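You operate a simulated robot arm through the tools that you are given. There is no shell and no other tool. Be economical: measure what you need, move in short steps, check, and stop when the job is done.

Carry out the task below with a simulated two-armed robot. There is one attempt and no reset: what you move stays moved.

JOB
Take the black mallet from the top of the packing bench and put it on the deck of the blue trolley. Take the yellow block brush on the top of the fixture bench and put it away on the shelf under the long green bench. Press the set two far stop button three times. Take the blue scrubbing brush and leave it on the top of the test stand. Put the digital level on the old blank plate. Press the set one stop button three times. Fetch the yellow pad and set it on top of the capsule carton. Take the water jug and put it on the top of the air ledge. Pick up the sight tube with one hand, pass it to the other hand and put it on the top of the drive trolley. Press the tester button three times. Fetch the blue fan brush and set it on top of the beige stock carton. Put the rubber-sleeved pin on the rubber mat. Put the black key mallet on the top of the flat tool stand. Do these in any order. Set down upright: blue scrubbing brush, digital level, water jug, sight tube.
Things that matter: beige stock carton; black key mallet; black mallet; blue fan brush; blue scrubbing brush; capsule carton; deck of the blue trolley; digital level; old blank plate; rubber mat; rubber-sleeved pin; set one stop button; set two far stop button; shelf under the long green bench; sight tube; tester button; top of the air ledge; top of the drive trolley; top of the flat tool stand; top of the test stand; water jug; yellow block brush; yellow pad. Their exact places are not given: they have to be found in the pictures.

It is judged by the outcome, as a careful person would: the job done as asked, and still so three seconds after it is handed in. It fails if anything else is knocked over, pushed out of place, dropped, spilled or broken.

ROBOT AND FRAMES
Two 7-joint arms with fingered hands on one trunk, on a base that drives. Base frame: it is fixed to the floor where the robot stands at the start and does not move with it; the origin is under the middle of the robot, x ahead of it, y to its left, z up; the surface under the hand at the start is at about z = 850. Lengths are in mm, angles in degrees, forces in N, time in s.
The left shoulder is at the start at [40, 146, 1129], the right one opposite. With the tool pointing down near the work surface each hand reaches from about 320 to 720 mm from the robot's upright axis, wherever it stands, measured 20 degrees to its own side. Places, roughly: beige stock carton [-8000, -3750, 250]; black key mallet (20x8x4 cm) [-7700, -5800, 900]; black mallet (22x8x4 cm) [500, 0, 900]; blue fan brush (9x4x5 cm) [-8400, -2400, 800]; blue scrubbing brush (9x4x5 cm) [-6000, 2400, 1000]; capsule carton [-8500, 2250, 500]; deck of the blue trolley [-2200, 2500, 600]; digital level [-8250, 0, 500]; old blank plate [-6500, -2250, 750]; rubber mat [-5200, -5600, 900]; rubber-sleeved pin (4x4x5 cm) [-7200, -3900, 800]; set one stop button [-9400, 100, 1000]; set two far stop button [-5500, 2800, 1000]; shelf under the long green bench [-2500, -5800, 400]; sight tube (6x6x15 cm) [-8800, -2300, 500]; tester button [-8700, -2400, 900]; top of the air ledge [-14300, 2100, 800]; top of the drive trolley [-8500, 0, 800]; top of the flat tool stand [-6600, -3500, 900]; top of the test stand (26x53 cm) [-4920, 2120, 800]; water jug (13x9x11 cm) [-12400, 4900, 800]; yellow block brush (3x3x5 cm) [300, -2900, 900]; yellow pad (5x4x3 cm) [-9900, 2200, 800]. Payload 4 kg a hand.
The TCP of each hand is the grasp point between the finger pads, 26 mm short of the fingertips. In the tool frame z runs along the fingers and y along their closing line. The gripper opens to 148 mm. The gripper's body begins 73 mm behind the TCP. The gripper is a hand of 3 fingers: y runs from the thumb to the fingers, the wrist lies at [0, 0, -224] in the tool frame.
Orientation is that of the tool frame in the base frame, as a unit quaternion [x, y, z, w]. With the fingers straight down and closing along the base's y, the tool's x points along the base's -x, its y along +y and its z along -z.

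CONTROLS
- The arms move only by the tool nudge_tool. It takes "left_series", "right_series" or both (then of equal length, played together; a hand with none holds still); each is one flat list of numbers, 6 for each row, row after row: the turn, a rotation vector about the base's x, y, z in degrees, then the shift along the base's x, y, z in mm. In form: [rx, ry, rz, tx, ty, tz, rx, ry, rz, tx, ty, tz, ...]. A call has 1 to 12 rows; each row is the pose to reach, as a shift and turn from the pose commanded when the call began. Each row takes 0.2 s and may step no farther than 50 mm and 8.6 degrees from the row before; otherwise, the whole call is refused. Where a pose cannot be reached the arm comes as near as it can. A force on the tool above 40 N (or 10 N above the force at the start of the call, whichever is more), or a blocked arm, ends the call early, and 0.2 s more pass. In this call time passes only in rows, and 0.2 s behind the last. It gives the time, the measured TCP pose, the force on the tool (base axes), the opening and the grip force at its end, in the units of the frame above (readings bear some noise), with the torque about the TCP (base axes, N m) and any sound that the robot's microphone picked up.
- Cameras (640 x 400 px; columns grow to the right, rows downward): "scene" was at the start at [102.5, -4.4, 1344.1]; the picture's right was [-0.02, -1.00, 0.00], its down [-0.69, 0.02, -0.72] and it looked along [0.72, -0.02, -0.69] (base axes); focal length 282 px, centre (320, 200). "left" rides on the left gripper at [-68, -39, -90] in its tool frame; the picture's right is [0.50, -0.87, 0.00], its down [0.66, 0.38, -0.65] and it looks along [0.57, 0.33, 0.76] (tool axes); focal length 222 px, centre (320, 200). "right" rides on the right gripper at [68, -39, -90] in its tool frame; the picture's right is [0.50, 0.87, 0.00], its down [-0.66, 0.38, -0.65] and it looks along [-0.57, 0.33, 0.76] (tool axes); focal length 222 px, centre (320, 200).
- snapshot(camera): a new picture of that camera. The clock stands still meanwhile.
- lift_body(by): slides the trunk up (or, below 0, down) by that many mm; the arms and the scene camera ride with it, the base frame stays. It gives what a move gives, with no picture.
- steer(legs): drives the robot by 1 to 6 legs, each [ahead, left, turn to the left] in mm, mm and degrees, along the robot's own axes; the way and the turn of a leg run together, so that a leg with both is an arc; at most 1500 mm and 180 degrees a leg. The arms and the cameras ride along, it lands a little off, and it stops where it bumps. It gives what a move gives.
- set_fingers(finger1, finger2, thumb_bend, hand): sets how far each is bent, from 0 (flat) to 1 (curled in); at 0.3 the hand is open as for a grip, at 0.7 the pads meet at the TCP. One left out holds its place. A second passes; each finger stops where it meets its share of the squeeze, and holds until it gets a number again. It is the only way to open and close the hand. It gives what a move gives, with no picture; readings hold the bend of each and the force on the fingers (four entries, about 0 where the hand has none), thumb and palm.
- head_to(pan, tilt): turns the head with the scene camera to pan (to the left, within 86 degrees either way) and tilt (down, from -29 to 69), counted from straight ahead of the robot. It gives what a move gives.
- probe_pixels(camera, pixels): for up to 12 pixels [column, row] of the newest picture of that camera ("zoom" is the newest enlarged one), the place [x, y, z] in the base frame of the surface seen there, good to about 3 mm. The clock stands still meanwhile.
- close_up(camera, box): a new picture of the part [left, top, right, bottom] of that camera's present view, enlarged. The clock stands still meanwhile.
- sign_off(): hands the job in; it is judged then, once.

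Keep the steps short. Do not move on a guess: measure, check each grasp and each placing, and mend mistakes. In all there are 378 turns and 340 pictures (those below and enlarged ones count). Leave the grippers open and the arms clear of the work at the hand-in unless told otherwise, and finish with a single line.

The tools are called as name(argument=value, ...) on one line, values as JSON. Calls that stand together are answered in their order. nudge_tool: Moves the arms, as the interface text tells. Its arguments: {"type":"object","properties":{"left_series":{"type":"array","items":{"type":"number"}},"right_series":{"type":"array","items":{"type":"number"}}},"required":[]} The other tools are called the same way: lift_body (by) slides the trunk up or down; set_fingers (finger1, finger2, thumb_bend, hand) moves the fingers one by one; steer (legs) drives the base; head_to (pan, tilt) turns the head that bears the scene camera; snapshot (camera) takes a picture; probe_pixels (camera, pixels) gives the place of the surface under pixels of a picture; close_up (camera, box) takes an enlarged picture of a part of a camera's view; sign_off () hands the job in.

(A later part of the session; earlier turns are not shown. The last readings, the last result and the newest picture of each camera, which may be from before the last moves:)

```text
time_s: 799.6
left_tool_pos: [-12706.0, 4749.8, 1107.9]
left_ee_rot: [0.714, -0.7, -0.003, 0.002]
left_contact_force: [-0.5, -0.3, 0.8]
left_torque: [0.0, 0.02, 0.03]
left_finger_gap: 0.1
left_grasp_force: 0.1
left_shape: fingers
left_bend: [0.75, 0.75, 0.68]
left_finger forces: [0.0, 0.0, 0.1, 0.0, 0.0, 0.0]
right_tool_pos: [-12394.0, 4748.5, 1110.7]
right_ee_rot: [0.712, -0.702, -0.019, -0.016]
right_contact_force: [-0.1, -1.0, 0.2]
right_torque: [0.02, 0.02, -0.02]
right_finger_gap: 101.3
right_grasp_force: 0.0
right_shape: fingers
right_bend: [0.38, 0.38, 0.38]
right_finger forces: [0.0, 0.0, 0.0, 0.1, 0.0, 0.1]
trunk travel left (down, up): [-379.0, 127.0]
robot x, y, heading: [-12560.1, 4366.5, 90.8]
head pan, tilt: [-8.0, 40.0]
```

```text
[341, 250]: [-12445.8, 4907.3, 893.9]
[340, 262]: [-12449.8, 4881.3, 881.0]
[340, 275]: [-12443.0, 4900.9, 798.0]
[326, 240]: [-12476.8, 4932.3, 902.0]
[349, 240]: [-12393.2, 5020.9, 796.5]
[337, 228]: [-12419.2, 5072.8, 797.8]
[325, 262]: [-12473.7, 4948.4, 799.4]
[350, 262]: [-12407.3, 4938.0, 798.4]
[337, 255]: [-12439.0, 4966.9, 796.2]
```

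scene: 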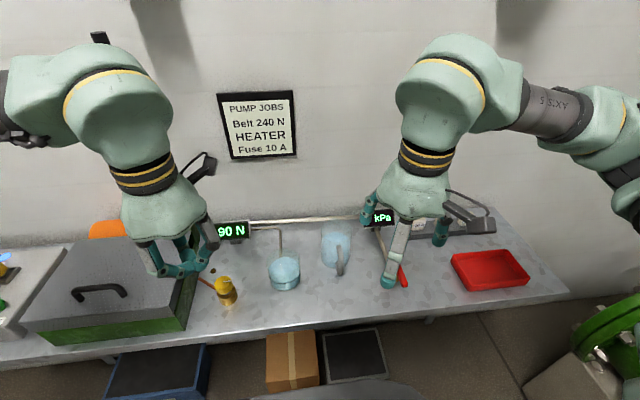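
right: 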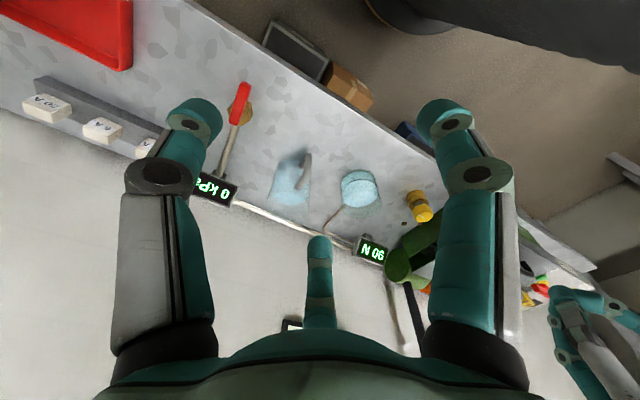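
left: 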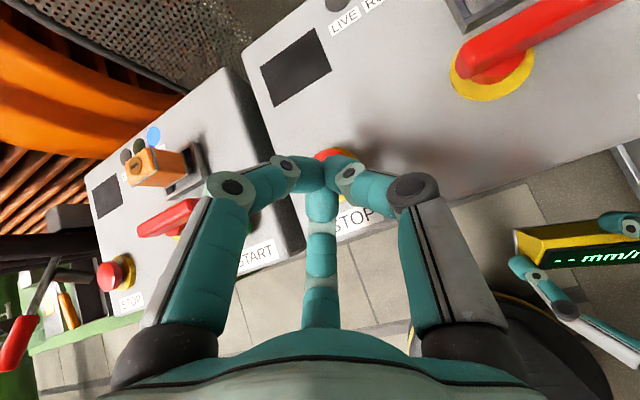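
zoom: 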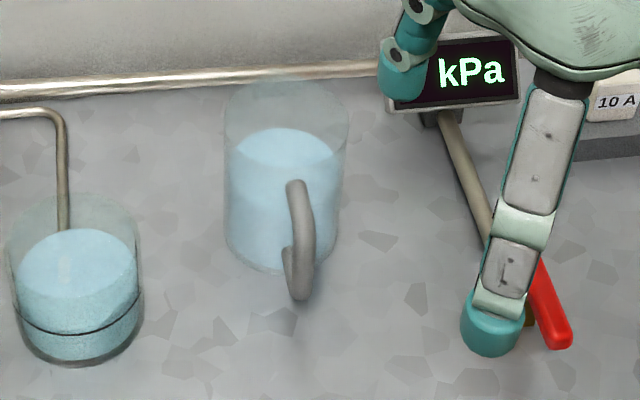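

The jug body is centred near (-12442,4957), rim z≈908, handle toward me. I'll yaw the right hand -30° so no finger meets the handle and move above it.

nudge_tool(right_series=[-0.5, 0, -5, -8, 35, -10, -1, 0, -10, -16, 70, -20, -1.5, 0, -15, -24, 105, -30, -2, 0, -20, -32, 140, -45, -2.4, 0, -25, -40, 175, -60, -2.8, 0, -30, -48, 208, -80])

snapshot(camera="right")

close_up(camera="scene", box=[260, 120, 420, 280])

```text
time_s: 801.0
left_tool_pos: [-12708.1, 4748.9, 1106.6]
left_ee_rot: [0.714, -0.701, -0.002, 0.001]
left_contact_force: [0.0, 0.3, 0.2]
left_torque: [0.0, -0.02, -0.01]
left_finger_gap: 0.1
left_grasp_force: 0.0
left_shape: fingers
left_bend: [0.75, 0.75, 0.68]
left_finger forces: [0.1, 0.0, 0.0, 0.0, 0.1, 0.0]
right_tool_pos: [-12443.2, 4960.3, 1028.2]
right_ee_rot: [-0.506, 0.863, -0.004, 0.002]
right_contact_force: [0.2, 0.4, 0.0]
right_torque: [-0.04, 0.0, 0.02]
right_finger_gap: 101.3
right_grasp_force: 0.1
right_shape: fingers
right_bend: [0.38, 0.38, 0.38]
right_finger forces: [0.0, 0.0, 0.0, 0.0, 0.1, 0.0]
trunk travel left (down, up): [-379.0, 127.0]
robot x, y, heading: [-12560.6, 4369.7, 90.9]
head pan, tilt: [-8.0, 40.0]
```

```text
91 pictures are left
```

right: 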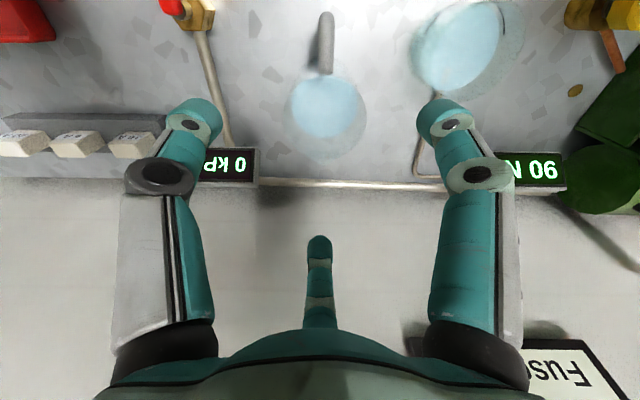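

```text
2.50 times, centred on (340, 200) of scene
```

zoom: 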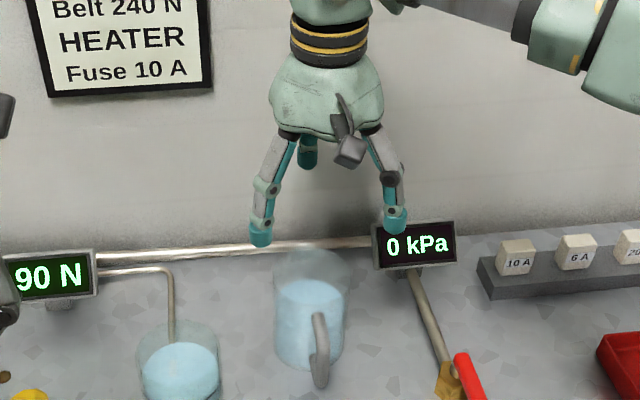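

The jug is centred within about 6 mm. I'll correct and descend to just around the rim to check clearance.

nudge_tool(right_series=[0, 0, 0, -3, 0, -30, 0, 0, 0, -6, 0, -60, 0, 0, 0, -6, 0, -82])

snapshot(camera="right")

```text
time_s: 801.9
left_tool_pos: [-12707.1, 4748.6, 1107.2]
left_ee_rot: [0.714, -0.7, -0.003, 0.002]
left_contact_force: [0.1, 0.2, -1.1]
left_torque: [0.05, 0.05, 0.0]
left_finger_gap: 0.0
left_grasp_force: 0.0
left_shape: fingers
left_bend: [0.75, 0.75, 0.68]
left_finger forces: [0.0, 0.0, 0.1, 0.1, 0.0, 0.0]
right_tool_pos: [-12448.5, 4955.8, 949.6]
right_ee_rot: [-0.506, 0.863, -0.003, 0.002]
right_contact_force: [0.5, -0.3, 0.9]
right_torque: [0.02, 0.0, 0.03]
right_finger_gap: 101.5
right_grasp_force: 0.0
right_shape: fingers
right_bend: [0.38, 0.38, 0.38]
right_finger forces: [0.0, 0.1, 0.0, 0.1, 0.0, 0.0]
trunk travel left (down, up): [-379.0, 127.0]
robot x, y, heading: [-12565.3, 4369.2, 90.6]
head pan, tilt: [-8.0, 40.0]
```

```text
89 pictures are left
```

right: 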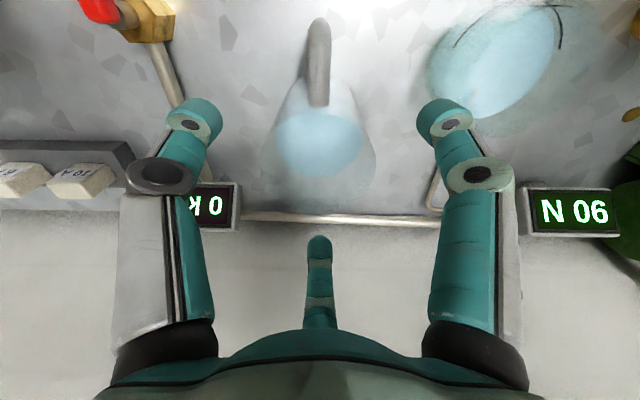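

Centred. I'll descend 60 mm and close gently.

nudge_tool(right_series=[0, 0, 0, 0, 1, -30, 0, 0, 0, 0, 1, -60])

set_fingers(hand="right", finger1=0.65, finger2=0.65, thumb_bend=0.65)

nudge_tool(right_series=[0, 0, 0, 0, 0, 5, 0, 0, 0, 0, 0, 12, 0, 0, 0, 0, 0, 20])

snapshot(camera="right")

close_up(camera="scene", box=[260, 140, 420, 300])

```text
time_s: 802.5
left_tool_pos: [-12705.7, 4748.7, 1108.7]
left_ee_rot: [0.714, -0.7, -0.003, 0.001]
left_contact_force: [0.5, 0.3, 0.4]
left_torque: [-0.02, 0.0, -0.03]
left_finger_gap: 0.1
left_grasp_force: 0.1
left_shape: fingers
left_bend: [0.75, 0.75, 0.68]
left_finger forces: [0.0, 0.0, 0.1, 0.0, 0.0, 0.0]
right_tool_pos: [-12451.2, 4956.5, 887.4]
right_ee_rot: [-0.505, 0.863, -0.003, 0.003]
right_contact_force: [-0.4, 1.1, -0.2]
right_torque: [-0.01, 0.0, 0.04]
right_finger_gap: 101.6
right_grasp_force: 0.1
right_shape: fingers
right_bend: [0.38, 0.38, 0.38]
right_finger forces: [0.0, 0.0, 0.1, 0.1, 0.1, 0.0]
trunk travel left (down, up): [-379.0, 127.0]
robot x, y, heading: [-12557.5, 4369.4, 90.7]
head pan, tilt: [-8.0, 40.0]
```

```text
time_s: 803.5
left_tool_pos: [-12706.6, 4748.3, 1108.3]
left_ee_rot: [0.713, -0.701, -0.003, 0.002]
left_contact_force: [0.9, -0.9, 0.5]
left_torque: [0.01, -0.01, 0.01]
left_finger_gap: 0.0
left_grasp_force: 0.2
left_shape: fingers
left_bend: [0.75, 0.75, 0.68]
left_finger forces: [0.1, 0.0, 0.1, 0.0, 0.0, 0.0]
right_tool_pos: [-12450.9, 4957.5, 888.7]
right_ee_rot: [-0.506, 0.862, -0.004, 0.003]
right_contact_force: [0.0, -1.5, 0.3]
right_torque: [-0.02, -0.01, -0.01]
right_finger_gap: 58.3
right_grasp_force: 19.3
right_shape: fingers
right_bend: [0.51, 0.47, 0.55]
right_finger forces: [10.0, 11.6, 0.0, 0.0, 16.2, 0.1]
trunk travel left (down, up): [-379.0, 127.0]
robot x, y, heading: [-12560.3, 4369.5, 91.0]
head pan, tilt: [-8.0, 40.0]
```

```text
time_s: 804.2
left_tool_pos: [-12707.3, 4749.9, 1107.3]
left_ee_rot: [0.714, -0.7, -0.003, 0.002]
left_contact_force: [0.5, 0.1, 0.4]
left_torque: [0.02, -0.01, 0.0]
left_finger_gap: 0.0
left_grasp_force: 0.1
left_shape: fingers
left_bend: [0.75, 0.75, 0.68]
left_finger forces: [0.0, 0.0, 0.0, 0.0, 0.0, 0.1]
right_tool_pos: [-12449.2, 4959.0, 908.4]
right_ee_rot: [-0.507, 0.862, -0.004, 0.003]
right_contact_force: [0.4, 0.1, -3.7]
right_torque: [0.02, 0.01, 0.01]
right_finger_gap: 58.4
right_grasp_force: 18.3
right_shape: fingers
right_bend: [0.51, 0.47, 0.55]
right_finger forces: [9.7, 11.9, 0.0, 0.0, 15.5, 0.0]
trunk travel left (down, up): [-379.0, 127.0]
robot x, y, heading: [-12559.2, 4366.7, 90.8]
head pan, tilt: [-8.0, 40.0]
```

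```text
88 pictures are left
```

right: 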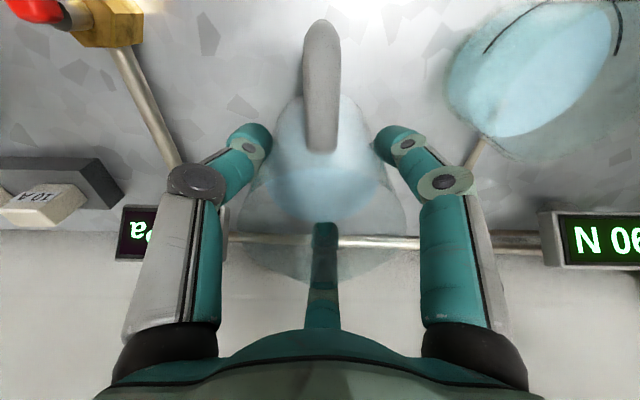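

```text
2.50 times, centred on (340, 220) of scene
```

zoom: 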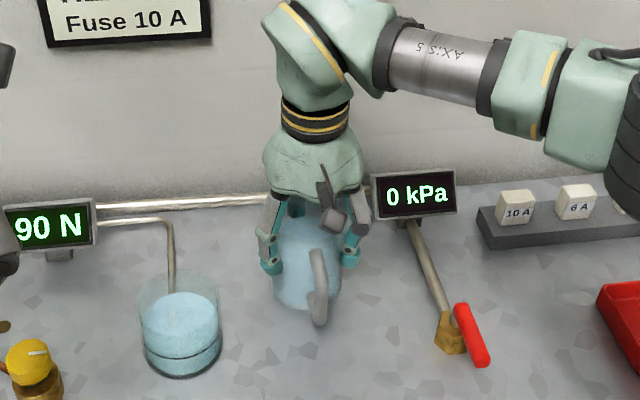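

The jug is up without tilting. I'll raise it smoothly and draw it in, then drive back to the air ledge with gentle legs.

nudge_tool(right_series=[0, 0, 0, 0, 0, 10, 0, 0, 0, 0, 0, 24, 0, 0, 0, 0, -8, 40, 0, 0, 0, 0, -22, 56, 0, 0, 0, 0, -38, 72, 0, 0, 0, 0, -56, 86, 0, 0, 0, 0, -76, 98, 0, 0, 0, 0, -96, 106, 0, 0, 0, 0, -116, 110, 0, 0, 0, 0, -134, 110, 0, 0, 0, 0, -148, 110, 0, 0, 0, 0, -156, 110])

steer(legs=[[-900, 0, 0], [-720, 0, -0.8], [0, 1080, 0], [0, 0, 90]])

head_to(pan=20, tilt=28)

snapshot(camera="scene")

```text
time_s: 806.9
left_tool_pos: [-12706.6, 4747.7, 1108.1]
left_ee_rot: [0.714, -0.7, -0.003, 0.002]
left_contact_force: [0.1, -0.4, 0.1]
left_torque: [-0.01, 0.03, 0.0]
left_finger_gap: 0.0
left_grasp_force: 0.0
left_shape: fingers
left_bend: [0.75, 0.75, 0.68]
left_finger forces: [0.0, 0.1, 0.1, 0.1, 0.0, 0.0]
right_tool_pos: [-12447.6, 4799.5, 1017.4]
right_ee_rot: [-0.506, 0.863, -0.004, 0.003]
right_contact_force: [-1.3, 0.4, -3.4]
right_torque: [0.05, -0.01, 0.01]
right_finger_gap: 57.7
right_grasp_force: 18.6
right_shape: fingers
right_bend: [0.51, 0.47, 0.55]
right_finger forces: [9.8, 11.9, 0.1, 0.1, 15.3, 0.1]
trunk travel left (down, up): [-379.0, 127.0]
robot x, y, heading: [-12561.6, 4366.1, 90.9]
head pan, tilt: [-8.0, 40.0]
```

```text
time_s: 824.1
left_tool_pos: [-14027.6, 2625.3, 1107.7]
left_ee_rot: [0.999, -0.036, -0.001, 0.003]
left_contact_force: [-0.3, 0.4, -0.4]
left_torque: [-0.02, -0.02, 0.0]
left_finger_gap: 0.0
left_grasp_force: 0.0
left_shape: fingers
left_bend: [0.75, 0.76, 0.68]
left_finger forces: [0.0, 0.1, 0.0, 0.0, 0.0, 0.1]
right_tool_pos: [-14053.5, 2887.3, 1017.4]
right_ee_rot: [0.955, -0.296, 0.001, -0.005]
right_contact_force: [0.0, -0.6, -2.9]
right_torque: [-0.01, 0.02, 0.02]
right_finger_gap: 57.7
right_grasp_force: 18.0
right_shape: fingers
right_bend: [0.51, 0.47, 0.55]
right_finger forces: [9.0, 11.9, 0.0, 0.0, 15.2, 0.0]
trunk travel left (down, up): [-379.0, 127.0]
robot x, y, heading: [-13634.5, 2738.9, 175.6]
head pan, tilt: [-8.0, 40.0]
```

```text
time_s: 825.0
left_tool_pos: [-14027.6, 2624.4, 1106.0]
left_ee_rot: [0.999, -0.037, -0.001, 0.003]
left_contact_force: [0.0, -0.3, -0.4]
left_torque: [0.01, 0.0, -0.01]
left_finger_gap: 0.0
left_grasp_force: 0.1
left_shape: fingers
left_bend: [0.75, 0.76, 0.68]
left_finger forces: [0.0, 0.1, 0.1, 0.1, 0.0, 0.0]
right_tool_pos: [-14055.3, 2886.9, 1018.1]
right_ee_rot: [0.955, -0.296, 0.001, -0.005]
right_contact_force: [0.2, -0.5, -3.4]
right_torque: [0.02, 0.02, 0.01]
right_finger_gap: 57.7
right_grasp_force: 18.0
right_shape: fingers
right_bend: [0.51, 0.47, 0.55]
right_finger forces: [9.1, 11.9, 0.0, 0.0, 15.0, 0.0]
trunk travel left (down, up): [-379.0, 127.0]
robot x, y, heading: [-13638.9, 2737.3, 175.4]
head pan, tilt: [20.0, 28.0]
```

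```text
86 pictures are left
```

scene: 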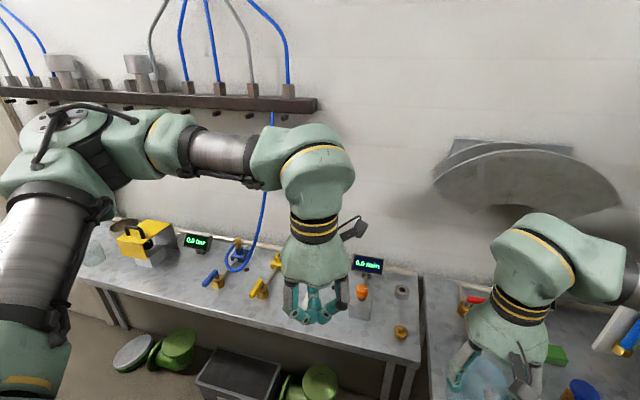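

The air ledge is the left bench under the air hoses. I'll find a free spot on its top.

close_up(camera="scene", box=[80, 200, 430, 390])

probe_pixels(camera="scene", pixels=[[180, 290], [200, 305], [330, 330], [370, 340], [155, 255], [210, 280], [260, 290], [400, 335], [360, 293], [415, 355], [100, 280], [320, 325]])

```text
1.83 times, centred on (255, 295) of scene
```

zoom: 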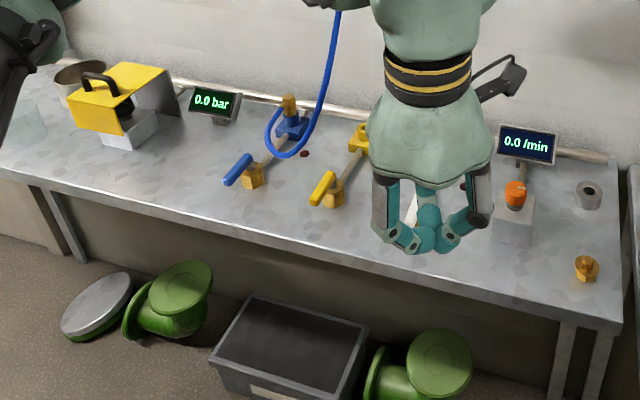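

```text
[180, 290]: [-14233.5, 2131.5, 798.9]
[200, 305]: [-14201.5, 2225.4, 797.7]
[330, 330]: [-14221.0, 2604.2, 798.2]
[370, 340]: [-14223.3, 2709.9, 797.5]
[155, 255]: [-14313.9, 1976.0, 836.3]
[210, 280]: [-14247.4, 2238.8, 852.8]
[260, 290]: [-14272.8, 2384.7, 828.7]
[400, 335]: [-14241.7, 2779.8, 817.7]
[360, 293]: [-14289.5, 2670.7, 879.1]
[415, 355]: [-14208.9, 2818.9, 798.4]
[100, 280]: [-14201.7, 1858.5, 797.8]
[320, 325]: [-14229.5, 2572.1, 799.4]
```

There's a free gap at about (-14283,2122) between the yellow box and the blue valve. I'll slide south to bring my right hand opposite it.

steer(legs=[[0, 0, 4.6], [0, 730, 0], [50, 0, 0]])

head_to(pan=-5, tilt=42)

snapshot(camera="scene")

```text
time_s: 830.0
left_tool_pos: [-14063.7, 1859.8, 1110.9]
left_ee_rot: [1.0, -0.002, -0.004, 0.004]
left_contact_force: [0.9, 1.0, 0.4]
left_torque: [0.01, 0.02, 0.02]
left_finger_gap: 0.0
left_grasp_force: 0.0
left_shape: fingers
left_bend: [0.75, 0.76, 0.68]
left_finger forces: [0.0, 0.1, 0.0, 0.0, 0.0, 0.1]
right_tool_pos: [-14109.3, 2119.4, 1020.3]
right_ee_rot: [0.965, -0.262, -0.002, -0.003]
right_contact_force: [1.2, 0.1, -3.0]
right_torque: [-0.01, 0.07, -0.02]
right_finger_gap: 57.5
right_grasp_force: 18.1
right_shape: fingers
right_bend: [0.51, 0.47, 0.55]
right_finger forces: [9.1, 11.6, 0.0, 0.0, 15.2, 0.1]
trunk travel left (down, up): [-379.0, 127.0]
robot x, y, heading: [-13681.8, 1998.9, 179.6]
head pan, tilt: [20.0, 28.0]
```

```text
time_s: 830.9
left_tool_pos: [-14069.3, 1859.6, 1107.9]
left_ee_rot: [1.0, -0.001, -0.001, 0.003]
left_contact_force: [-1.3, -0.5, -1.1]
left_torque: [-0.03, 0.02, 0.0]
left_finger_gap: 0.0
left_grasp_force: 0.2
left_shape: fingers
left_bend: [0.75, 0.76, 0.68]
left_finger forces: [0.1, 0.0, 0.1, 0.1, 0.0, 0.1]
right_tool_pos: [-14115.0, 2118.6, 1017.3]
right_ee_rot: [0.965, -0.262, 0.001, -0.004]
right_contact_force: [0.3, -0.2, -4.0]
right_torque: [-0.01, 0.04, 0.0]
right_finger_gap: 57.5
right_grasp_force: 18.2
right_shape: fingers
right_bend: [0.51, 0.47, 0.55]
right_finger forces: [9.2, 11.6, 0.0, 0.0, 15.1, 0.0]
trunk travel left (down, up): [-379.0, 127.0]
robot x, y, heading: [-13686.3, 2000.3, 179.9]
head pan, tilt: [-5.0, 42.0]
```

```text
84 pictures are left
```

scene: 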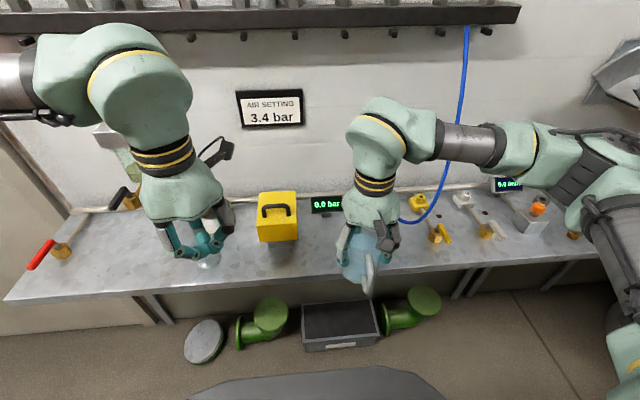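

probe_pixels(camera="scene", pixels=[[297, 235], [292, 258], [310, 255], [320, 240], [330, 270], [400, 262], [312, 205]])

snapshot(camera="right")

```text
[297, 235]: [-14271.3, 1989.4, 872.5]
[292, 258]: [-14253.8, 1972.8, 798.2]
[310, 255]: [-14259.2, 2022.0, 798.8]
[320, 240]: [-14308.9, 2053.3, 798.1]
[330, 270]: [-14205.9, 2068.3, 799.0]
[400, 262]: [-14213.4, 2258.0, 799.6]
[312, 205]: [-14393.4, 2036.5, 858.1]
```

```text
83 pictures are left
```

right: 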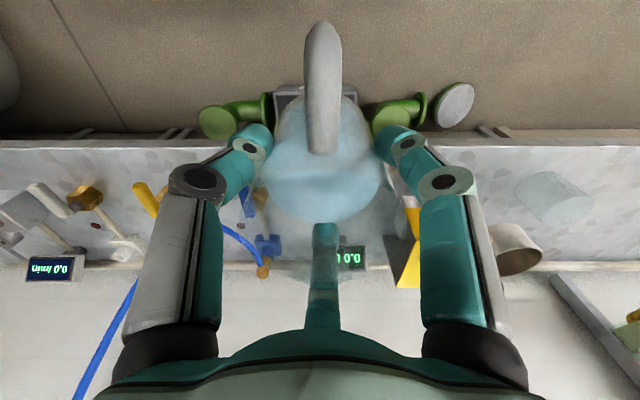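

The gap is free from y≈2000 to 2200. I'll bring the jug smoothly over (-14280,2105) and lower it.

nudge_tool(right_series=[0, 0, 0, -10, -1, 0, 0, 0, 0, -26, -3, 0, 0, 0, 0, -46, -5, 0, 0, 0, 0, -66, -7, -5, 0, 0, 0, -86, -9, -15, 0, 0, 0, -106, -11, -27, 0, 0, 0, -126, -12, -42, 0, 0, 0, -144, -13, -58, 0, 0, 0, -156, -14, -74, 0, 0, 0, -163, -14, -90, 0, 0, 0, -165, -14, -104, 0, 0, 0, -165, -14, -115])

close_up(camera="scene", box=[250, 140, 450, 290])

```text
time_s: 833.5
left_tool_pos: [-14067.8, 1859.8, 1107.9]
left_ee_rot: [1.0, -0.002, 0.0, 0.004]
left_contact_force: [0.8, 0.1, 0.0]
left_torque: [-0.03, -0.02, 0.0]
left_finger_gap: 0.0
left_grasp_force: 0.1
left_shape: fingers
left_bend: [0.75, 0.76, 0.68]
left_finger forces: [0.0, 0.0, 0.1, 0.0, 0.1, 0.0]
right_tool_pos: [-14279.5, 2105.1, 902.6]
right_ee_rot: [0.965, -0.262, 0.001, -0.004]
right_contact_force: [-0.3, 0.7, -4.1]
right_torque: [0.02, 0.06, -0.01]
right_finger_gap: 57.6
right_grasp_force: 17.5
right_shape: fingers
right_bend: [0.51, 0.47, 0.55]
right_finger forces: [9.2, 11.9, 0.0, 0.0, 14.9, 0.0]
trunk travel left (down, up): [-379.0, 127.0]
robot x, y, heading: [-13687.8, 1997.8, 179.5]
head pan, tilt: [-5.0, 42.0]
```

```text
2.67 times, centred on (350, 215) of scene
```

zoom: 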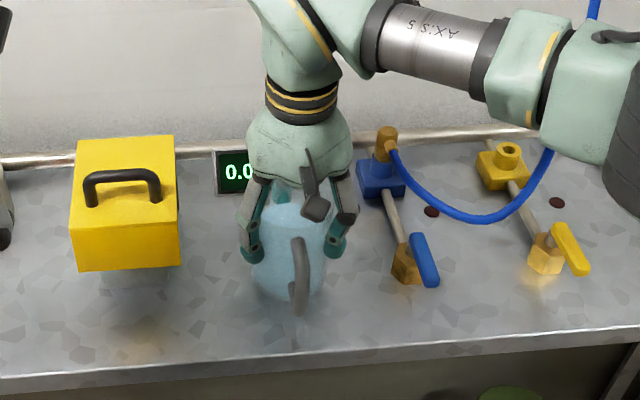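

The spot is free around it. I'll lower gently to contact and release.

nudge_tool(right_series=[0, 0, 0, 0, 0, -6, 0, 0, 0, 0, 0, -12, 0, 0, 0, 0, 0, -16])

nudge_tool(right_series=[0, 0, 0, 0, 0, -2])

```text
time_s: 834.3
left_tool_pos: [-14066.9, 1860.2, 1108.3]
left_ee_rot: [1.0, -0.002, -0.002, 0.004]
left_contact_force: [-0.4, 1.0, -0.3]
left_torque: [-0.03, 0.0, -0.03]
left_finger_gap: 0.0
left_grasp_force: 0.0
left_shape: fingers
left_bend: [0.75, 0.76, 0.68]
left_finger forces: [0.1, 0.0, 0.0, 0.0, 0.1, 0.0]
right_tool_pos: [-14277.7, 2106.0, 888.9]
right_ee_rot: [0.965, -0.263, -0.002, -0.003]
right_contact_force: [-0.1, 1.8, 5.1]
right_torque: [0.07, -0.03, 0.04]
right_finger_gap: 57.2
right_grasp_force: 18.3
right_shape: fingers
right_bend: [0.51, 0.47, 0.55]
right_finger forces: [8.9, 12.0, 0.0, 0.1, 15.7, 0.0]
trunk travel left (down, up): [-379.0, 127.0]
robot x, y, heading: [-13680.2, 1995.5, 179.7]
head pan, tilt: [-5.0, 42.0]
```

```text
time_s: 834.7
left_tool_pos: [-14065.3, 1859.3, 1108.8]
left_ee_rot: [1.0, -0.003, -0.002, 0.003]
left_contact_force: [-0.8, 0.1, -0.6]
left_torque: [-0.03, 0.02, 0.02]
left_finger_gap: 0.0
left_grasp_force: 0.2
left_shape: fingers
left_bend: [0.75, 0.76, 0.68]
left_finger forces: [0.0, 0.0, 0.1, 0.0, 0.1, 0.0]
right_tool_pos: [-14278.3, 2106.1, 886.9]
right_ee_rot: [0.965, -0.261, -0.003, -0.002]
right_contact_force: [-0.1, 2.4, 18.3]
right_torque: [0.11, -0.03, 0.06]
right_finger_gap: 57.0
right_grasp_force: 19.2
right_shape: fingers
right_bend: [0.51, 0.46, 0.56]
right_finger forces: [9.9, 11.9, 0.0, 0.0, 16.8, 0.0]
trunk travel left (down, up): [-379.0, 127.0]
robot x, y, heading: [-13685.3, 1998.6, 179.5]
head pan, tilt: [-5.0, 42.0]
```

nudge_tool(right_series=[0, 0, 0, 0, 0, 2])

set_fingers(hand="right", finger1=0.38, finger2=0.38, thumb_bend=0.38)

nudge_tool(right_series=[0, 0, 0, 0, 0, 30, 0, 0, 0, 0, 0, 70, 0, 0, 0, 0, 0, 115, 0, 0, 0, 10, 0, 160, 0, 0, 0, 50, 0, 180, 0, 0, 0, 95, 0, 190, 0, 0, 0, 140, 0, 200, 0, 0, 0, 180, 0, 200])

close_up(camera="scene", box=[250, 140, 450, 290])

```text
time_s: 835.1
left_tool_pos: [-14066.2, 1859.9, 1108.7]
left_ee_rot: [1.0, -0.002, -0.003, 0.003]
left_contact_force: [0.4, 0.5, 0.2]
left_torque: [0.02, -0.01, 0.03]
left_finger_gap: 0.2
left_grasp_force: 0.0
left_shape: fingers
left_bend: [0.75, 0.76, 0.68]
left_finger forces: [0.0, 0.0, 0.0, 0.1, 0.0, 0.1]
right_tool_pos: [-14277.7, 2103.7, 887.9]
right_ee_rot: [0.965, -0.263, -0.001, -0.004]
right_contact_force: [-1.3, 2.4, 17.1]
right_torque: [0.06, 0.02, 0.03]
right_finger_gap: 57.1
right_grasp_force: 18.8
right_shape: fingers
right_bend: [0.51, 0.46, 0.56]
right_finger forces: [9.8, 11.8, 0.0, 0.0, 16.5, 0.0]
trunk travel left (down, up): [-379.0, 127.0]
robot x, y, heading: [-13684.2, 1997.9, 179.6]
head pan, tilt: [-5.0, 42.0]
```

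```text
time_s: 836.1
left_tool_pos: [-14068.6, 1859.2, 1107.4]
left_ee_rot: [1.0, -0.001, -0.001, 0.003]
left_contact_force: [-0.2, 0.5, 0.2]
left_torque: [0.0, -0.01, 0.0]
left_finger_gap: 0.0
left_grasp_force: 0.1
left_shape: fingers
left_bend: [0.75, 0.76, 0.68]
left_finger forces: [0.0, 0.0, 0.1, 0.0, 0.1, 0.1]
right_tool_pos: [-14278.5, 2104.5, 884.9]
right_ee_rot: [0.965, -0.262, 0.001, -0.004]
right_contact_force: [0.0, 0.3, -1.0]
right_torque: [0.0, 0.01, 0.02]
right_finger_gap: 101.2
right_grasp_force: 0.0
right_shape: fingers
right_bend: [0.38, 0.38, 0.38]
right_finger forces: [0.0, 0.0, 0.0, 0.0, 0.0, 0.0]
trunk travel left (down, up): [-379.0, 127.0]
robot x, y, heading: [-13682.7, 1994.7, 179.7]
head pan, tilt: [-5.0, 42.0]
```

```text
time_s: 837.9
left_tool_pos: [-14068.5, 1859.9, 1108.9]
left_ee_rot: [1.0, -0.003, -0.002, 0.003]
left_contact_force: [0.2, -0.4, -0.1]
left_torque: [-0.04, -0.01, -0.02]
left_finger_gap: 0.2
left_grasp_force: 0.1
left_shape: fingers
left_bend: [0.75, 0.76, 0.68]
left_finger forces: [0.1, 0.0, 0.1, 0.0, 0.0, 0.0]
right_tool_pos: [-14097.2, 2105.1, 1081.2]
right_ee_rot: [0.965, -0.264, -0.001, -0.003]
right_contact_force: [0.7, -1.1, -0.3]
right_torque: [0.05, 0.0, 0.03]
right_finger_gap: 101.0
right_grasp_force: 0.0
right_shape: fingers
right_bend: [0.38, 0.38, 0.38]
right_finger forces: [0.1, 0.0, 0.0, 0.0, 0.0, 0.0]
trunk travel left (down, up): [-379.0, 127.0]
robot x, y, heading: [-13684.3, 1997.4, 179.5]
head pan, tilt: [-5.0, 42.0]
```

```text
2.67 times, centred on (350, 215) of scene
```

zoom: 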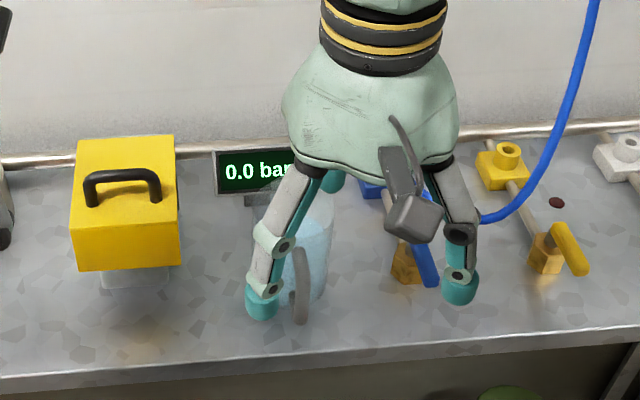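

The jug is on the air ledge. Next are the yellow pad and the capsule carton to the east. I'll go back north-east and look along +x.

steer(legs=[[0, -800, 0], [-900, 0, 0], [0, 0, 180]])

head_to(pan=0, tilt=10)

snapshot(camera="scene")

probe_pixels(camera="scene", pixels=[[320, 200], [250, 220], [200, 220], [150, 230], [400, 220], [450, 220], [320, 250], [250, 250], [180, 260], [400, 250], [100, 220], [300, 180]])

```text
time_s: 853.7
left_tool_pos: [-12386.6, 2906.1, 1108.0]
left_ee_rot: [0.043, 0.999, 0.004, 0.002]
left_contact_force: [0.1, -0.2, 0.1]
left_torque: [0.0, -0.01, -0.03]
left_finger_gap: 0.0
left_grasp_force: 0.1
left_shape: fingers
left_bend: [0.75, 0.76, 0.68]
left_finger forces: [0.1, 0.1, 0.1, 0.1, 0.0, 0.0]
right_tool_pos: [-12375.5, 2659.3, 1081.3]
right_ee_rot: [0.302, 0.953, -0.005, 0.0]
right_contact_force: [0.0, 0.2, -0.2]
right_torque: [0.0, -0.02, 0.0]
right_finger_gap: 101.1
right_grasp_force: 0.0
right_shape: fingers
right_bend: [0.38, 0.38, 0.38]
right_finger forces: [0.0, 0.0, 0.1, 0.1, 0.0, 0.1]
trunk travel left (down, up): [-379.0, 127.0]
robot x, y, heading: [-12781.5, 2797.2, -4.9]
head pan, tilt: [-5.0, 42.0]
```

```text
time_s: 854.6
left_tool_pos: [-12386.0, 2906.2, 1108.0]
left_ee_rot: [0.042, 0.999, 0.003, 0.002]
left_contact_force: [-0.4, 0.0, 0.7]
left_torque: [0.04, 0.02, -0.01]
left_finger_gap: 0.1
left_grasp_force: 0.1
left_shape: fingers
left_bend: [0.75, 0.76, 0.68]
left_finger forces: [0.0, 0.0, 0.0, 0.0, 0.0, 0.0]
right_tool_pos: [-12377.2, 2659.6, 1081.8]
right_ee_rot: [0.302, 0.953, -0.004, 0.0]
right_contact_force: [-0.5, -0.2, 0.5]
right_torque: [0.01, 0.0, 0.03]
right_finger_gap: 101.2
right_grasp_force: 0.0
right_shape: fingers
right_bend: [0.38, 0.38, 0.38]
right_finger forces: [0.0, 0.0, 0.1, 0.0, 0.0, 0.0]
trunk travel left (down, up): [-379.0, 127.0]
robot x, y, heading: [-12779.7, 2802.1, -4.8]
head pan, tilt: [0.0, 10.0]
```

```text
80 pictures are left
```

scene: 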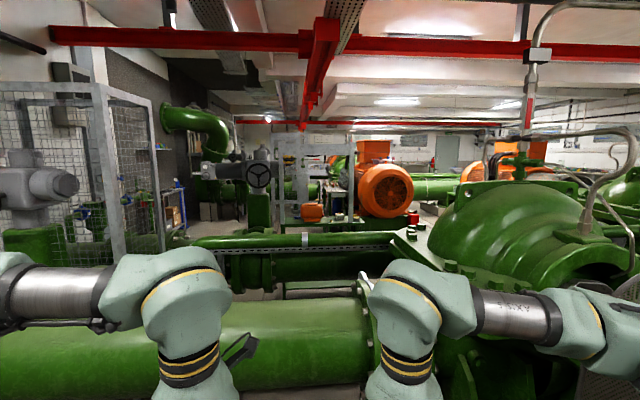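

```text
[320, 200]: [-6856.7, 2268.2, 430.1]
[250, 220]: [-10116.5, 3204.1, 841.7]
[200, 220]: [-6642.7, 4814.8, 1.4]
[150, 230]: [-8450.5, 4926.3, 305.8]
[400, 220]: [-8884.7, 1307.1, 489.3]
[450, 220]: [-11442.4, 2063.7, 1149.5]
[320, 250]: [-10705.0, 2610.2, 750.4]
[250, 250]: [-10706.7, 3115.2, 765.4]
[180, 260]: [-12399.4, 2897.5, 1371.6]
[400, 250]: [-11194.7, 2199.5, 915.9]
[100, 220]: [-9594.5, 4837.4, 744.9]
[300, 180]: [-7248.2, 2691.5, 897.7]
```

That bay isn't reachable from this side: pipes run north at x≈-11500 and -10700. The pad's bay opens from the aisle between the sets. I'll drive back around by the way I came.

steer(legs=[[-1000, 0, 0], [0, 0, -85.2], [1500, 0, 0], [1300, 0, 0], [0, 0, 22]])

steer(legs=[[1500, 0, 0], [1500, 0, 0], [1500, 0, 0], [150, 0, 0]])

```text
time_s: 877.8
left_tool_pos: [-13635.3, -223.9, 1108.7]
left_ee_rot: [0.572, 0.82, 0.002, 0.003]
left_contact_force: [-0.9, 0.8, 0.3]
left_torque: [0.02, 0.01, 0.01]
left_finger_gap: 0.1
left_grasp_force: 0.1
left_shape: fingers
left_bend: [0.75, 0.76, 0.68]
left_finger forces: [0.0, 0.0, 0.1, 0.0, 0.0, 0.0]
right_tool_pos: [-13854.0, -338.6, 1081.5]
right_ee_rot: [0.765, 0.644, -0.003, -0.003]
right_contact_force: [0.2, 0.8, -0.3]
right_torque: [0.0, -0.01, -0.02]
right_finger_gap: 101.2
right_grasp_force: 0.0
right_shape: fingers
right_bend: [0.38, 0.38, 0.38]
right_finger forces: [0.0, 0.1, 0.0, 0.1, 0.0, 0.0]
trunk travel left (down, up): [-379.0, 127.0]
robot x, y, heading: [-13901.0, 87.5, -69.8]
head pan, tilt: [0.0, 10.0]
```

```text
time_s: 900.1
left_tool_pos: [-12180.6, -4606.9, 1110.0]
left_ee_rot: [0.577, 0.817, 0.002, 0.004]
left_contact_force: [0.0, -0.7, -0.1]
left_torque: [0.01, -0.01, 0.01]
left_finger_gap: 0.0
left_grasp_force: 0.1
left_shape: fingers
left_bend: [0.75, 0.76, 0.68]
left_finger forces: [0.1, 0.1, 0.1, 0.1, 0.1, 0.0]
right_tool_pos: [-12401.6, -4716.1, 1083.7]
right_ee_rot: [0.77, 0.638, -0.003, -0.002]
right_contact_force: [-0.5, 1.0, -0.4]
right_torque: [0.05, -0.01, 0.0]
right_finger_gap: 101.3
right_grasp_force: 0.0
right_shape: fingers
right_bend: [0.38, 0.38, 0.38]
right_finger forces: [0.0, 0.0, 0.1, 0.0, 0.1, 0.0]
trunk travel left (down, up): [-379.0, 127.0]
robot x, y, heading: [-12441.3, -4289.3, -70.5]
head pan, tilt: [0.0, 10.0]
```

steer(legs=[[0, 0, 68.3], [1500, 0, 0], [1500, 0, 0], [690, 0, 0], [0, 0, 92.2], [1380, 0, 0]])

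head_to(pan=0, tilt=20)

snapshot(camera="scene")

```text
time_s: 931.6
left_tool_pos: [-8607.1, -2824.3, 1108.4]
left_ee_rot: [-0.658, 0.753, 0.004, -0.001]
left_contact_force: [0.2, 0.0, -0.3]
left_torque: [-0.04, -0.02, 0.02]
left_finger_gap: 0.1
left_grasp_force: 0.0
left_shape: fingers
left_bend: [0.75, 0.76, 0.68]
left_finger forces: [0.1, 0.0, 0.0, 0.0, 0.0, 0.0]
right_tool_pos: [-8359.6, -2826.3, 1081.9]
right_ee_rot: [-0.44, 0.898, -0.003, 0.003]
right_contact_force: [-0.1, -0.4, 0.1]
right_torque: [0.03, -0.02, 0.02]
right_finger_gap: 101.3
right_grasp_force: 0.0
right_shape: fingers
right_bend: [0.38, 0.38, 0.38]
right_finger forces: [0.0, 0.0, 0.0, 0.1, 0.0, 0.0]
trunk travel left (down, up): [-379.0, 127.0]
robot x, y, heading: [-8520.4, -3217.9, 82.2]
head pan, tilt: [0.0, 10.0]
```

```text
time_s: 932.4
left_tool_pos: [-8607.1, -2823.8, 1107.8]
left_ee_rot: [-0.658, 0.753, 0.004, -0.001]
left_contact_force: [-0.9, -0.7, 0.3]
left_torque: [0.02, 0.0, 0.01]
left_finger_gap: 0.0
left_grasp_force: 0.1
left_shape: fingers
left_bend: [0.75, 0.76, 0.68]
left_finger forces: [0.1, 0.0, 0.0, 0.0, 0.0, 0.0]
right_tool_pos: [-8359.0, -2824.9, 1081.3]
right_ee_rot: [-0.44, 0.898, -0.002, 0.003]
right_contact_force: [0.8, 0.3, 0.1]
right_torque: [0.01, 0.0, -0.01]
right_finger_gap: 101.2
right_grasp_force: 0.1
right_shape: fingers
right_bend: [0.38, 0.38, 0.38]
right_finger forces: [0.1, 0.1, 0.1, 0.0, 0.0, 0.0]
trunk travel left (down, up): [-379.0, 127.0]
robot x, y, heading: [-8520.4, -3221.6, 82.5]
head pan, tilt: [0.0, 20.0]
```

```text
79 pictures are left
```

scene: 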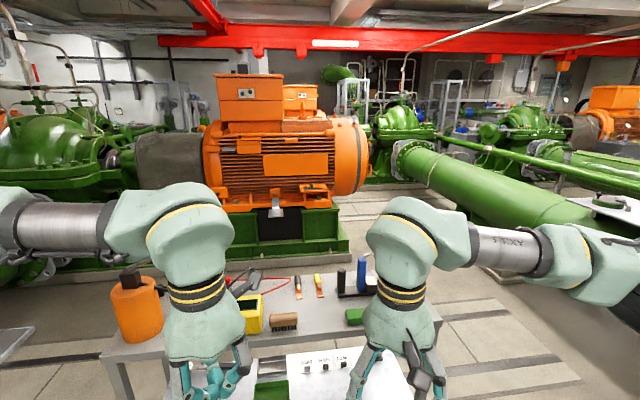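

steer(legs=[[0, 0, -82.5], [1250, 80, 0], [0, 0, 90], [1500, 0, 0], [1400, 0, 0]])

steer(legs=[[0, 0, 0.5]])

```text
time_s: 959.6
left_tool_pos: [-7486.6, 215.7, 1108.5]
left_ee_rot: [0.715, -0.699, -0.004, 0.002]
left_contact_force: [-0.4, 0.9, 0.2]
left_torque: [0.01, -0.04, 0.01]
left_finger_gap: 0.0
left_grasp_force: 0.0
left_shape: fingers
left_bend: [0.75, 0.76, 0.68]
left_finger forces: [0.0, 0.1, 0.0, 0.1, 0.0, 0.1]
right_tool_pos: [-7242.7, 251.2, 1081.4]
right_ee_rot: [-0.51, 0.86, -0.003, 0.003]
right_contact_force: [-0.5, -0.4, -0.4]
right_torque: [-0.02, 0.03, 0.03]
right_finger_gap: 101.2
right_grasp_force: 0.0
right_shape: fingers
right_bend: [0.38, 0.38, 0.38]
right_finger forces: [0.0, 0.1, 0.0, 0.1, 0.0, 0.0]
trunk travel left (down, up): [-379.0, 127.0]
robot x, y, heading: [-7336.1, -162.9, 91.6]
head pan, tilt: [0.0, 20.0]
```

```text
time_s: 960.4
left_tool_pos: [-7489.8, 215.2, 1108.0]
left_ee_rot: [0.718, -0.696, -0.003, 0.002]
left_contact_force: [-0.2, 0.1, 0.1]
left_torque: [0.02, 0.0, 0.0]
left_finger_gap: 0.1
left_grasp_force: 0.1
left_shape: fingers
left_bend: [0.75, 0.76, 0.68]
left_finger forces: [0.0, 0.1, 0.0, 0.0, 0.0, 0.0]
right_tool_pos: [-7245.3, 252.7, 1082.0]
right_ee_rot: [-0.513, 0.859, -0.003, 0.003]
right_contact_force: [0.2, -0.7, -0.2]
right_torque: [0.01, -0.02, 0.03]
right_finger_gap: 101.2
right_grasp_force: 0.2
right_shape: fingers
right_bend: [0.38, 0.38, 0.38]
right_finger forces: [0.1, 0.1, 0.0, 0.0, 0.0, 0.0]
trunk travel left (down, up): [-379.0, 127.0]
robot x, y, heading: [-7339.7, -164.2, 91.8]
head pan, tilt: [0.0, 20.0]
```

steer(legs=[[720, 0, 0], [0, 0, 88.2], [1200, 0, 0], [1150, 0, 0]])

head_to(pan=-60, tilt=18)

snapshot(camera="scene")

probe_pixels(camera="scene", pixels=[[200, 220], [250, 220], [300, 220], [350, 220], [400, 220], [450, 220], [250, 180], [350, 180], [450, 180], [300, 260], [150, 200], [500, 220]])

```text
time_s: 979.1
left_tool_pos: [-10041.9, 355.1, 1108.5]
left_ee_rot: [1.0, 0.014, -0.001, 0.003]
left_contact_force: [-0.8, 0.2, -0.6]
left_torque: [0.01, 0.04, 0.0]
left_finger_gap: 0.0
left_grasp_force: 0.2
left_shape: fingers
left_bend: [0.75, 0.76, 0.68]
left_finger forces: [0.0, 0.0, 0.0, 0.1, 0.0, 0.0]
right_tool_pos: [-10078.7, 598.6, 1081.0]
right_ee_rot: [0.969, -0.247, 0.0, -0.004]
right_contact_force: [-0.7, 0.2, -1.1]
right_torque: [-0.01, 0.02, 0.03]
right_finger_gap: 101.2
right_grasp_force: 0.1
right_shape: fingers
right_bend: [0.38, 0.38, 0.38]
right_finger forces: [0.0, 0.0, 0.0, 0.1, 0.0, 0.0]
trunk travel left (down, up): [-379.0, 127.0]
robot x, y, heading: [-9663.6, 502.8, -178.6]
head pan, tilt: [0.0, 20.0]
```

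```text
time_s: 980.4
left_tool_pos: [-10041.5, 355.2, 1109.1]
left_ee_rot: [1.0, 0.013, -0.001, 0.004]
left_contact_force: [0.5, 0.6, -0.6]
left_torque: [-0.03, 0.01, -0.01]
left_finger_gap: 0.0
left_grasp_force: 0.1
left_shape: fingers
left_bend: [0.75, 0.76, 0.68]
left_finger forces: [0.0, 0.0, 0.1, 0.0, 0.1, 0.0]
right_tool_pos: [-10078.9, 598.5, 1080.1]
right_ee_rot: [0.969, -0.247, 0.001, -0.004]
right_contact_force: [0.6, 0.3, -0.4]
right_torque: [-0.02, 0.03, -0.03]
right_finger_gap: 101.2
right_grasp_force: 0.1
right_shape: fingers
right_bend: [0.38, 0.38, 0.38]
right_finger forces: [0.0, 0.1, 0.0, 0.0, 0.0, 0.0]
trunk travel left (down, up): [-379.0, 127.0]
robot x, y, heading: [-9661.1, 506.8, -178.4]
head pan, tilt: [-60.0, 18.0]
```

```text
78 pictures are left
```

scene: 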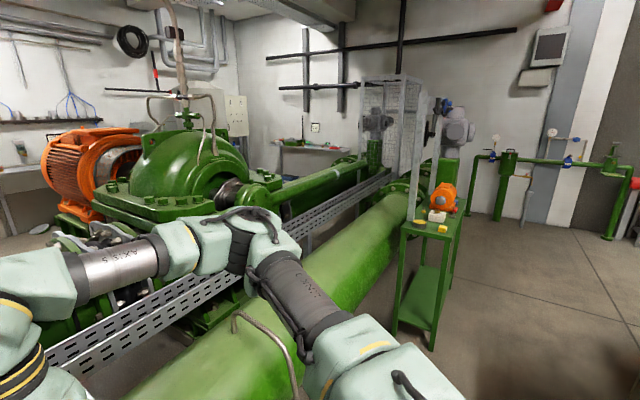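

```text
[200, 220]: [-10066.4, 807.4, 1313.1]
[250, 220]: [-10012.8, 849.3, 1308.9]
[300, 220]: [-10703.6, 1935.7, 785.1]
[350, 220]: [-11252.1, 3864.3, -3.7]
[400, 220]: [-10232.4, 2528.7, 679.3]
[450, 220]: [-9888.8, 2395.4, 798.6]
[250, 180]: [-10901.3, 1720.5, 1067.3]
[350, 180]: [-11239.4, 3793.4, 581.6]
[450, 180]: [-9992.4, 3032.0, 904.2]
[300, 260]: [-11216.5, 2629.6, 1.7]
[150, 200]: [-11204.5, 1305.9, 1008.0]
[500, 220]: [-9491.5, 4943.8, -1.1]
```

The yellow pad sits on the small green stand at about (-9890,2350). I'll turn north and drive into the bay up to it.

set_fingers(hand="left", finger1=0.47, finger2=0.47, thumb_bend=0.47)

steer(legs=[[0, 0, -91.6], [1230, 130, 0]])

head_to(pan=5, tilt=40)

snapshot(camera="scene")

```text
time_s: 981.4
left_tool_pos: [-10041.4, 355.2, 1108.0]
left_ee_rot: [1.0, 0.013, -0.002, 0.003]
left_contact_force: [0.8, -0.6, 0.2]
left_torque: [0.01, 0.0, 0.01]
left_finger_gap: 71.2
left_grasp_force: 0.0
left_shape: fingers
left_bend: [0.47, 0.47, 0.47]
left_finger forces: [0.0, 0.0, 0.0, 0.0, 0.0, 0.1]
right_tool_pos: [-10078.6, 600.1, 1081.3]
right_ee_rot: [0.969, -0.247, 0.0, -0.005]
right_contact_force: [-0.2, 0.6, -0.3]
right_torque: [0.01, -0.02, 0.02]
right_finger_gap: 101.1
right_grasp_force: 0.1
right_shape: fingers
right_bend: [0.38, 0.38, 0.38]
right_finger forces: [0.0, 0.0, 0.0, 0.0, 0.0, 0.0]
trunk travel left (down, up): [-379.0, 127.0]
robot x, y, heading: [-9663.7, 505.6, -178.5]
head pan, tilt: [-60.0, 18.0]
```

```text
time_s: 991.5
left_tool_pos: [-9976.9, 2128.7, 1108.3]
left_ee_rot: [0.718, -0.696, -0.003, 0.002]
left_contact_force: [-0.3, 0.4, -0.6]
left_torque: [-0.01, 0.02, 0.01]
left_finger_gap: 71.1
left_grasp_force: 0.0
left_shape: fingers
left_bend: [0.47, 0.47, 0.47]
left_finger forces: [0.0, 0.0, 0.1, 0.0, 0.1, 0.0]
right_tool_pos: [-9732.4, 2167.7, 1081.9]
right_ee_rot: [-0.512, 0.859, -0.003, 0.003]
right_contact_force: [-0.8, 1.6, -1.0]
right_torque: [-0.01, -0.03, -0.03]
right_finger_gap: 101.2
right_grasp_force: 0.1
right_shape: fingers
right_bend: [0.38, 0.38, 0.38]
right_finger forces: [0.0, 0.0, 0.0, 0.1, 0.0, 0.1]
trunk travel left (down, up): [-379.0, 127.0]
robot x, y, heading: [-9824.0, 1748.4, 91.8]
head pan, tilt: [-60.0, 18.0]
```

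```text
time_s: 992.9
left_tool_pos: [-9976.6, 2128.2, 1109.3]
left_ee_rot: [0.718, -0.696, -0.003, 0.001]
left_contact_force: [0.8, 0.7, -0.2]
left_torque: [-0.02, -0.04, -0.01]
left_finger_gap: 71.3
left_grasp_force: 0.0
left_shape: fingers
left_bend: [0.47, 0.47, 0.47]
left_finger forces: [0.0, 0.0, 0.0, 0.0, 0.1, 0.1]
right_tool_pos: [-9732.6, 2166.3, 1081.7]
right_ee_rot: [-0.512, 0.859, -0.003, 0.003]
right_contact_force: [0.9, -0.8, 0.8]
right_torque: [-0.02, 0.0, -0.01]
right_finger_gap: 101.3
right_grasp_force: 0.0
right_shape: fingers
right_bend: [0.38, 0.38, 0.38]
right_finger forces: [0.0, 0.0, 0.1, 0.0, 0.0, 0.1]
trunk travel left (down, up): [-379.0, 127.0]
robot x, y, heading: [-9821.9, 1749.4, 91.9]
head pan, tilt: [5.0, 40.0]
```

```text
77 pictures are left
```

scene: 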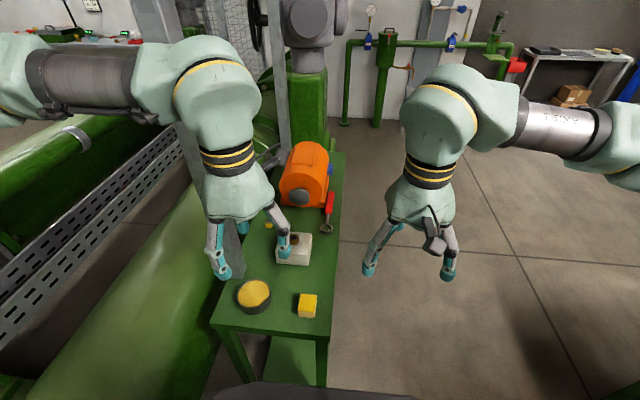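

The yellow pad is the small block at (307,304). I'll zoom and measure it.

close_up(camera="scene", box=[220, 220, 360, 340])

probe_pixels(camera="scene", pixels=[[307, 299], [300, 300], [315, 300], [308, 295], [306, 306], [306, 314], [325, 310], [280, 320], [254, 290]])

```text
3.33 times, centred on (290, 280) of scene
```

zoom: 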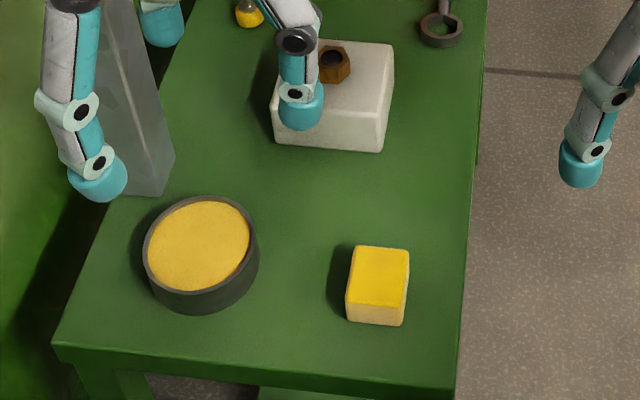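

```text
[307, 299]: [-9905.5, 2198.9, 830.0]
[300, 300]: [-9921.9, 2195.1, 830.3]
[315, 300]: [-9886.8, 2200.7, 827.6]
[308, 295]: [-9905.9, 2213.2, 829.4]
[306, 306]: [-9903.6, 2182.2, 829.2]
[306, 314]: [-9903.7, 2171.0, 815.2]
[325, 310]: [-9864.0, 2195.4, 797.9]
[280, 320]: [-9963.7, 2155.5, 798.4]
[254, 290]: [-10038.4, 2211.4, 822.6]
```

The pad is centred at about (-9904,2196), top z 830, 37 mm wide in x. I'll bring the left hand above it.

nudge_tool(left_series=[0, 0, 0, 14, 14, -40, 0, 0, 0, 28, 28, -80, 0, 0, 0, 42, 42, -120, 0, 0, 0, 56, 56, -160, 0, 0, 0, 68, 68, -198])

snapshot(camera="left")

```text
time_s: 994.1
left_tool_pos: [-9907.7, 2199.3, 910.8]
left_ee_rot: [0.717, -0.697, -0.004, 0.001]
left_contact_force: [-0.5, -0.1, 0.3]
left_torque: [-0.02, 0.01, -0.03]
left_finger_gap: 71.6
left_grasp_force: 0.2
left_shape: fingers
left_bend: [0.47, 0.47, 0.47]
left_finger forces: [0.1, 0.0, 0.1, 0.1, 0.0, 0.1]
right_tool_pos: [-9732.8, 2168.1, 1080.9]
right_ee_rot: [-0.512, 0.859, -0.003, 0.003]
right_contact_force: [1.0, 0.9, 0.3]
right_torque: [0.0, -0.02, 0.03]
right_finger_gap: 101.3
right_grasp_force: 0.1
right_shape: fingers
right_bend: [0.38, 0.38, 0.38]
right_finger forces: [0.0, 0.0, 0.0, 0.1, 0.0, 0.0]
trunk travel left (down, up): [-379.0, 127.0]
robot x, y, heading: [-9825.3, 1750.7, 91.6]
head pan, tilt: [5.0, 40.0]
```

```text
75 pictures are left
```

left: 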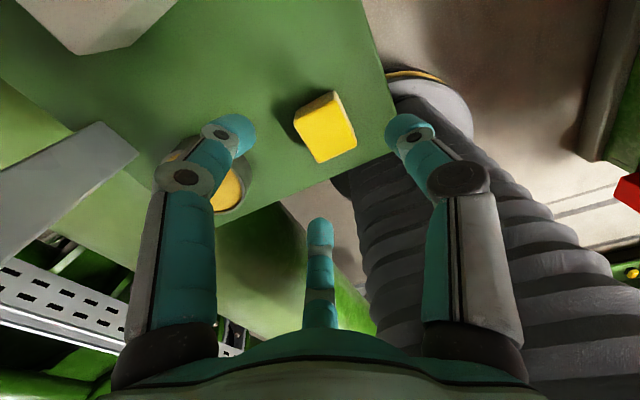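

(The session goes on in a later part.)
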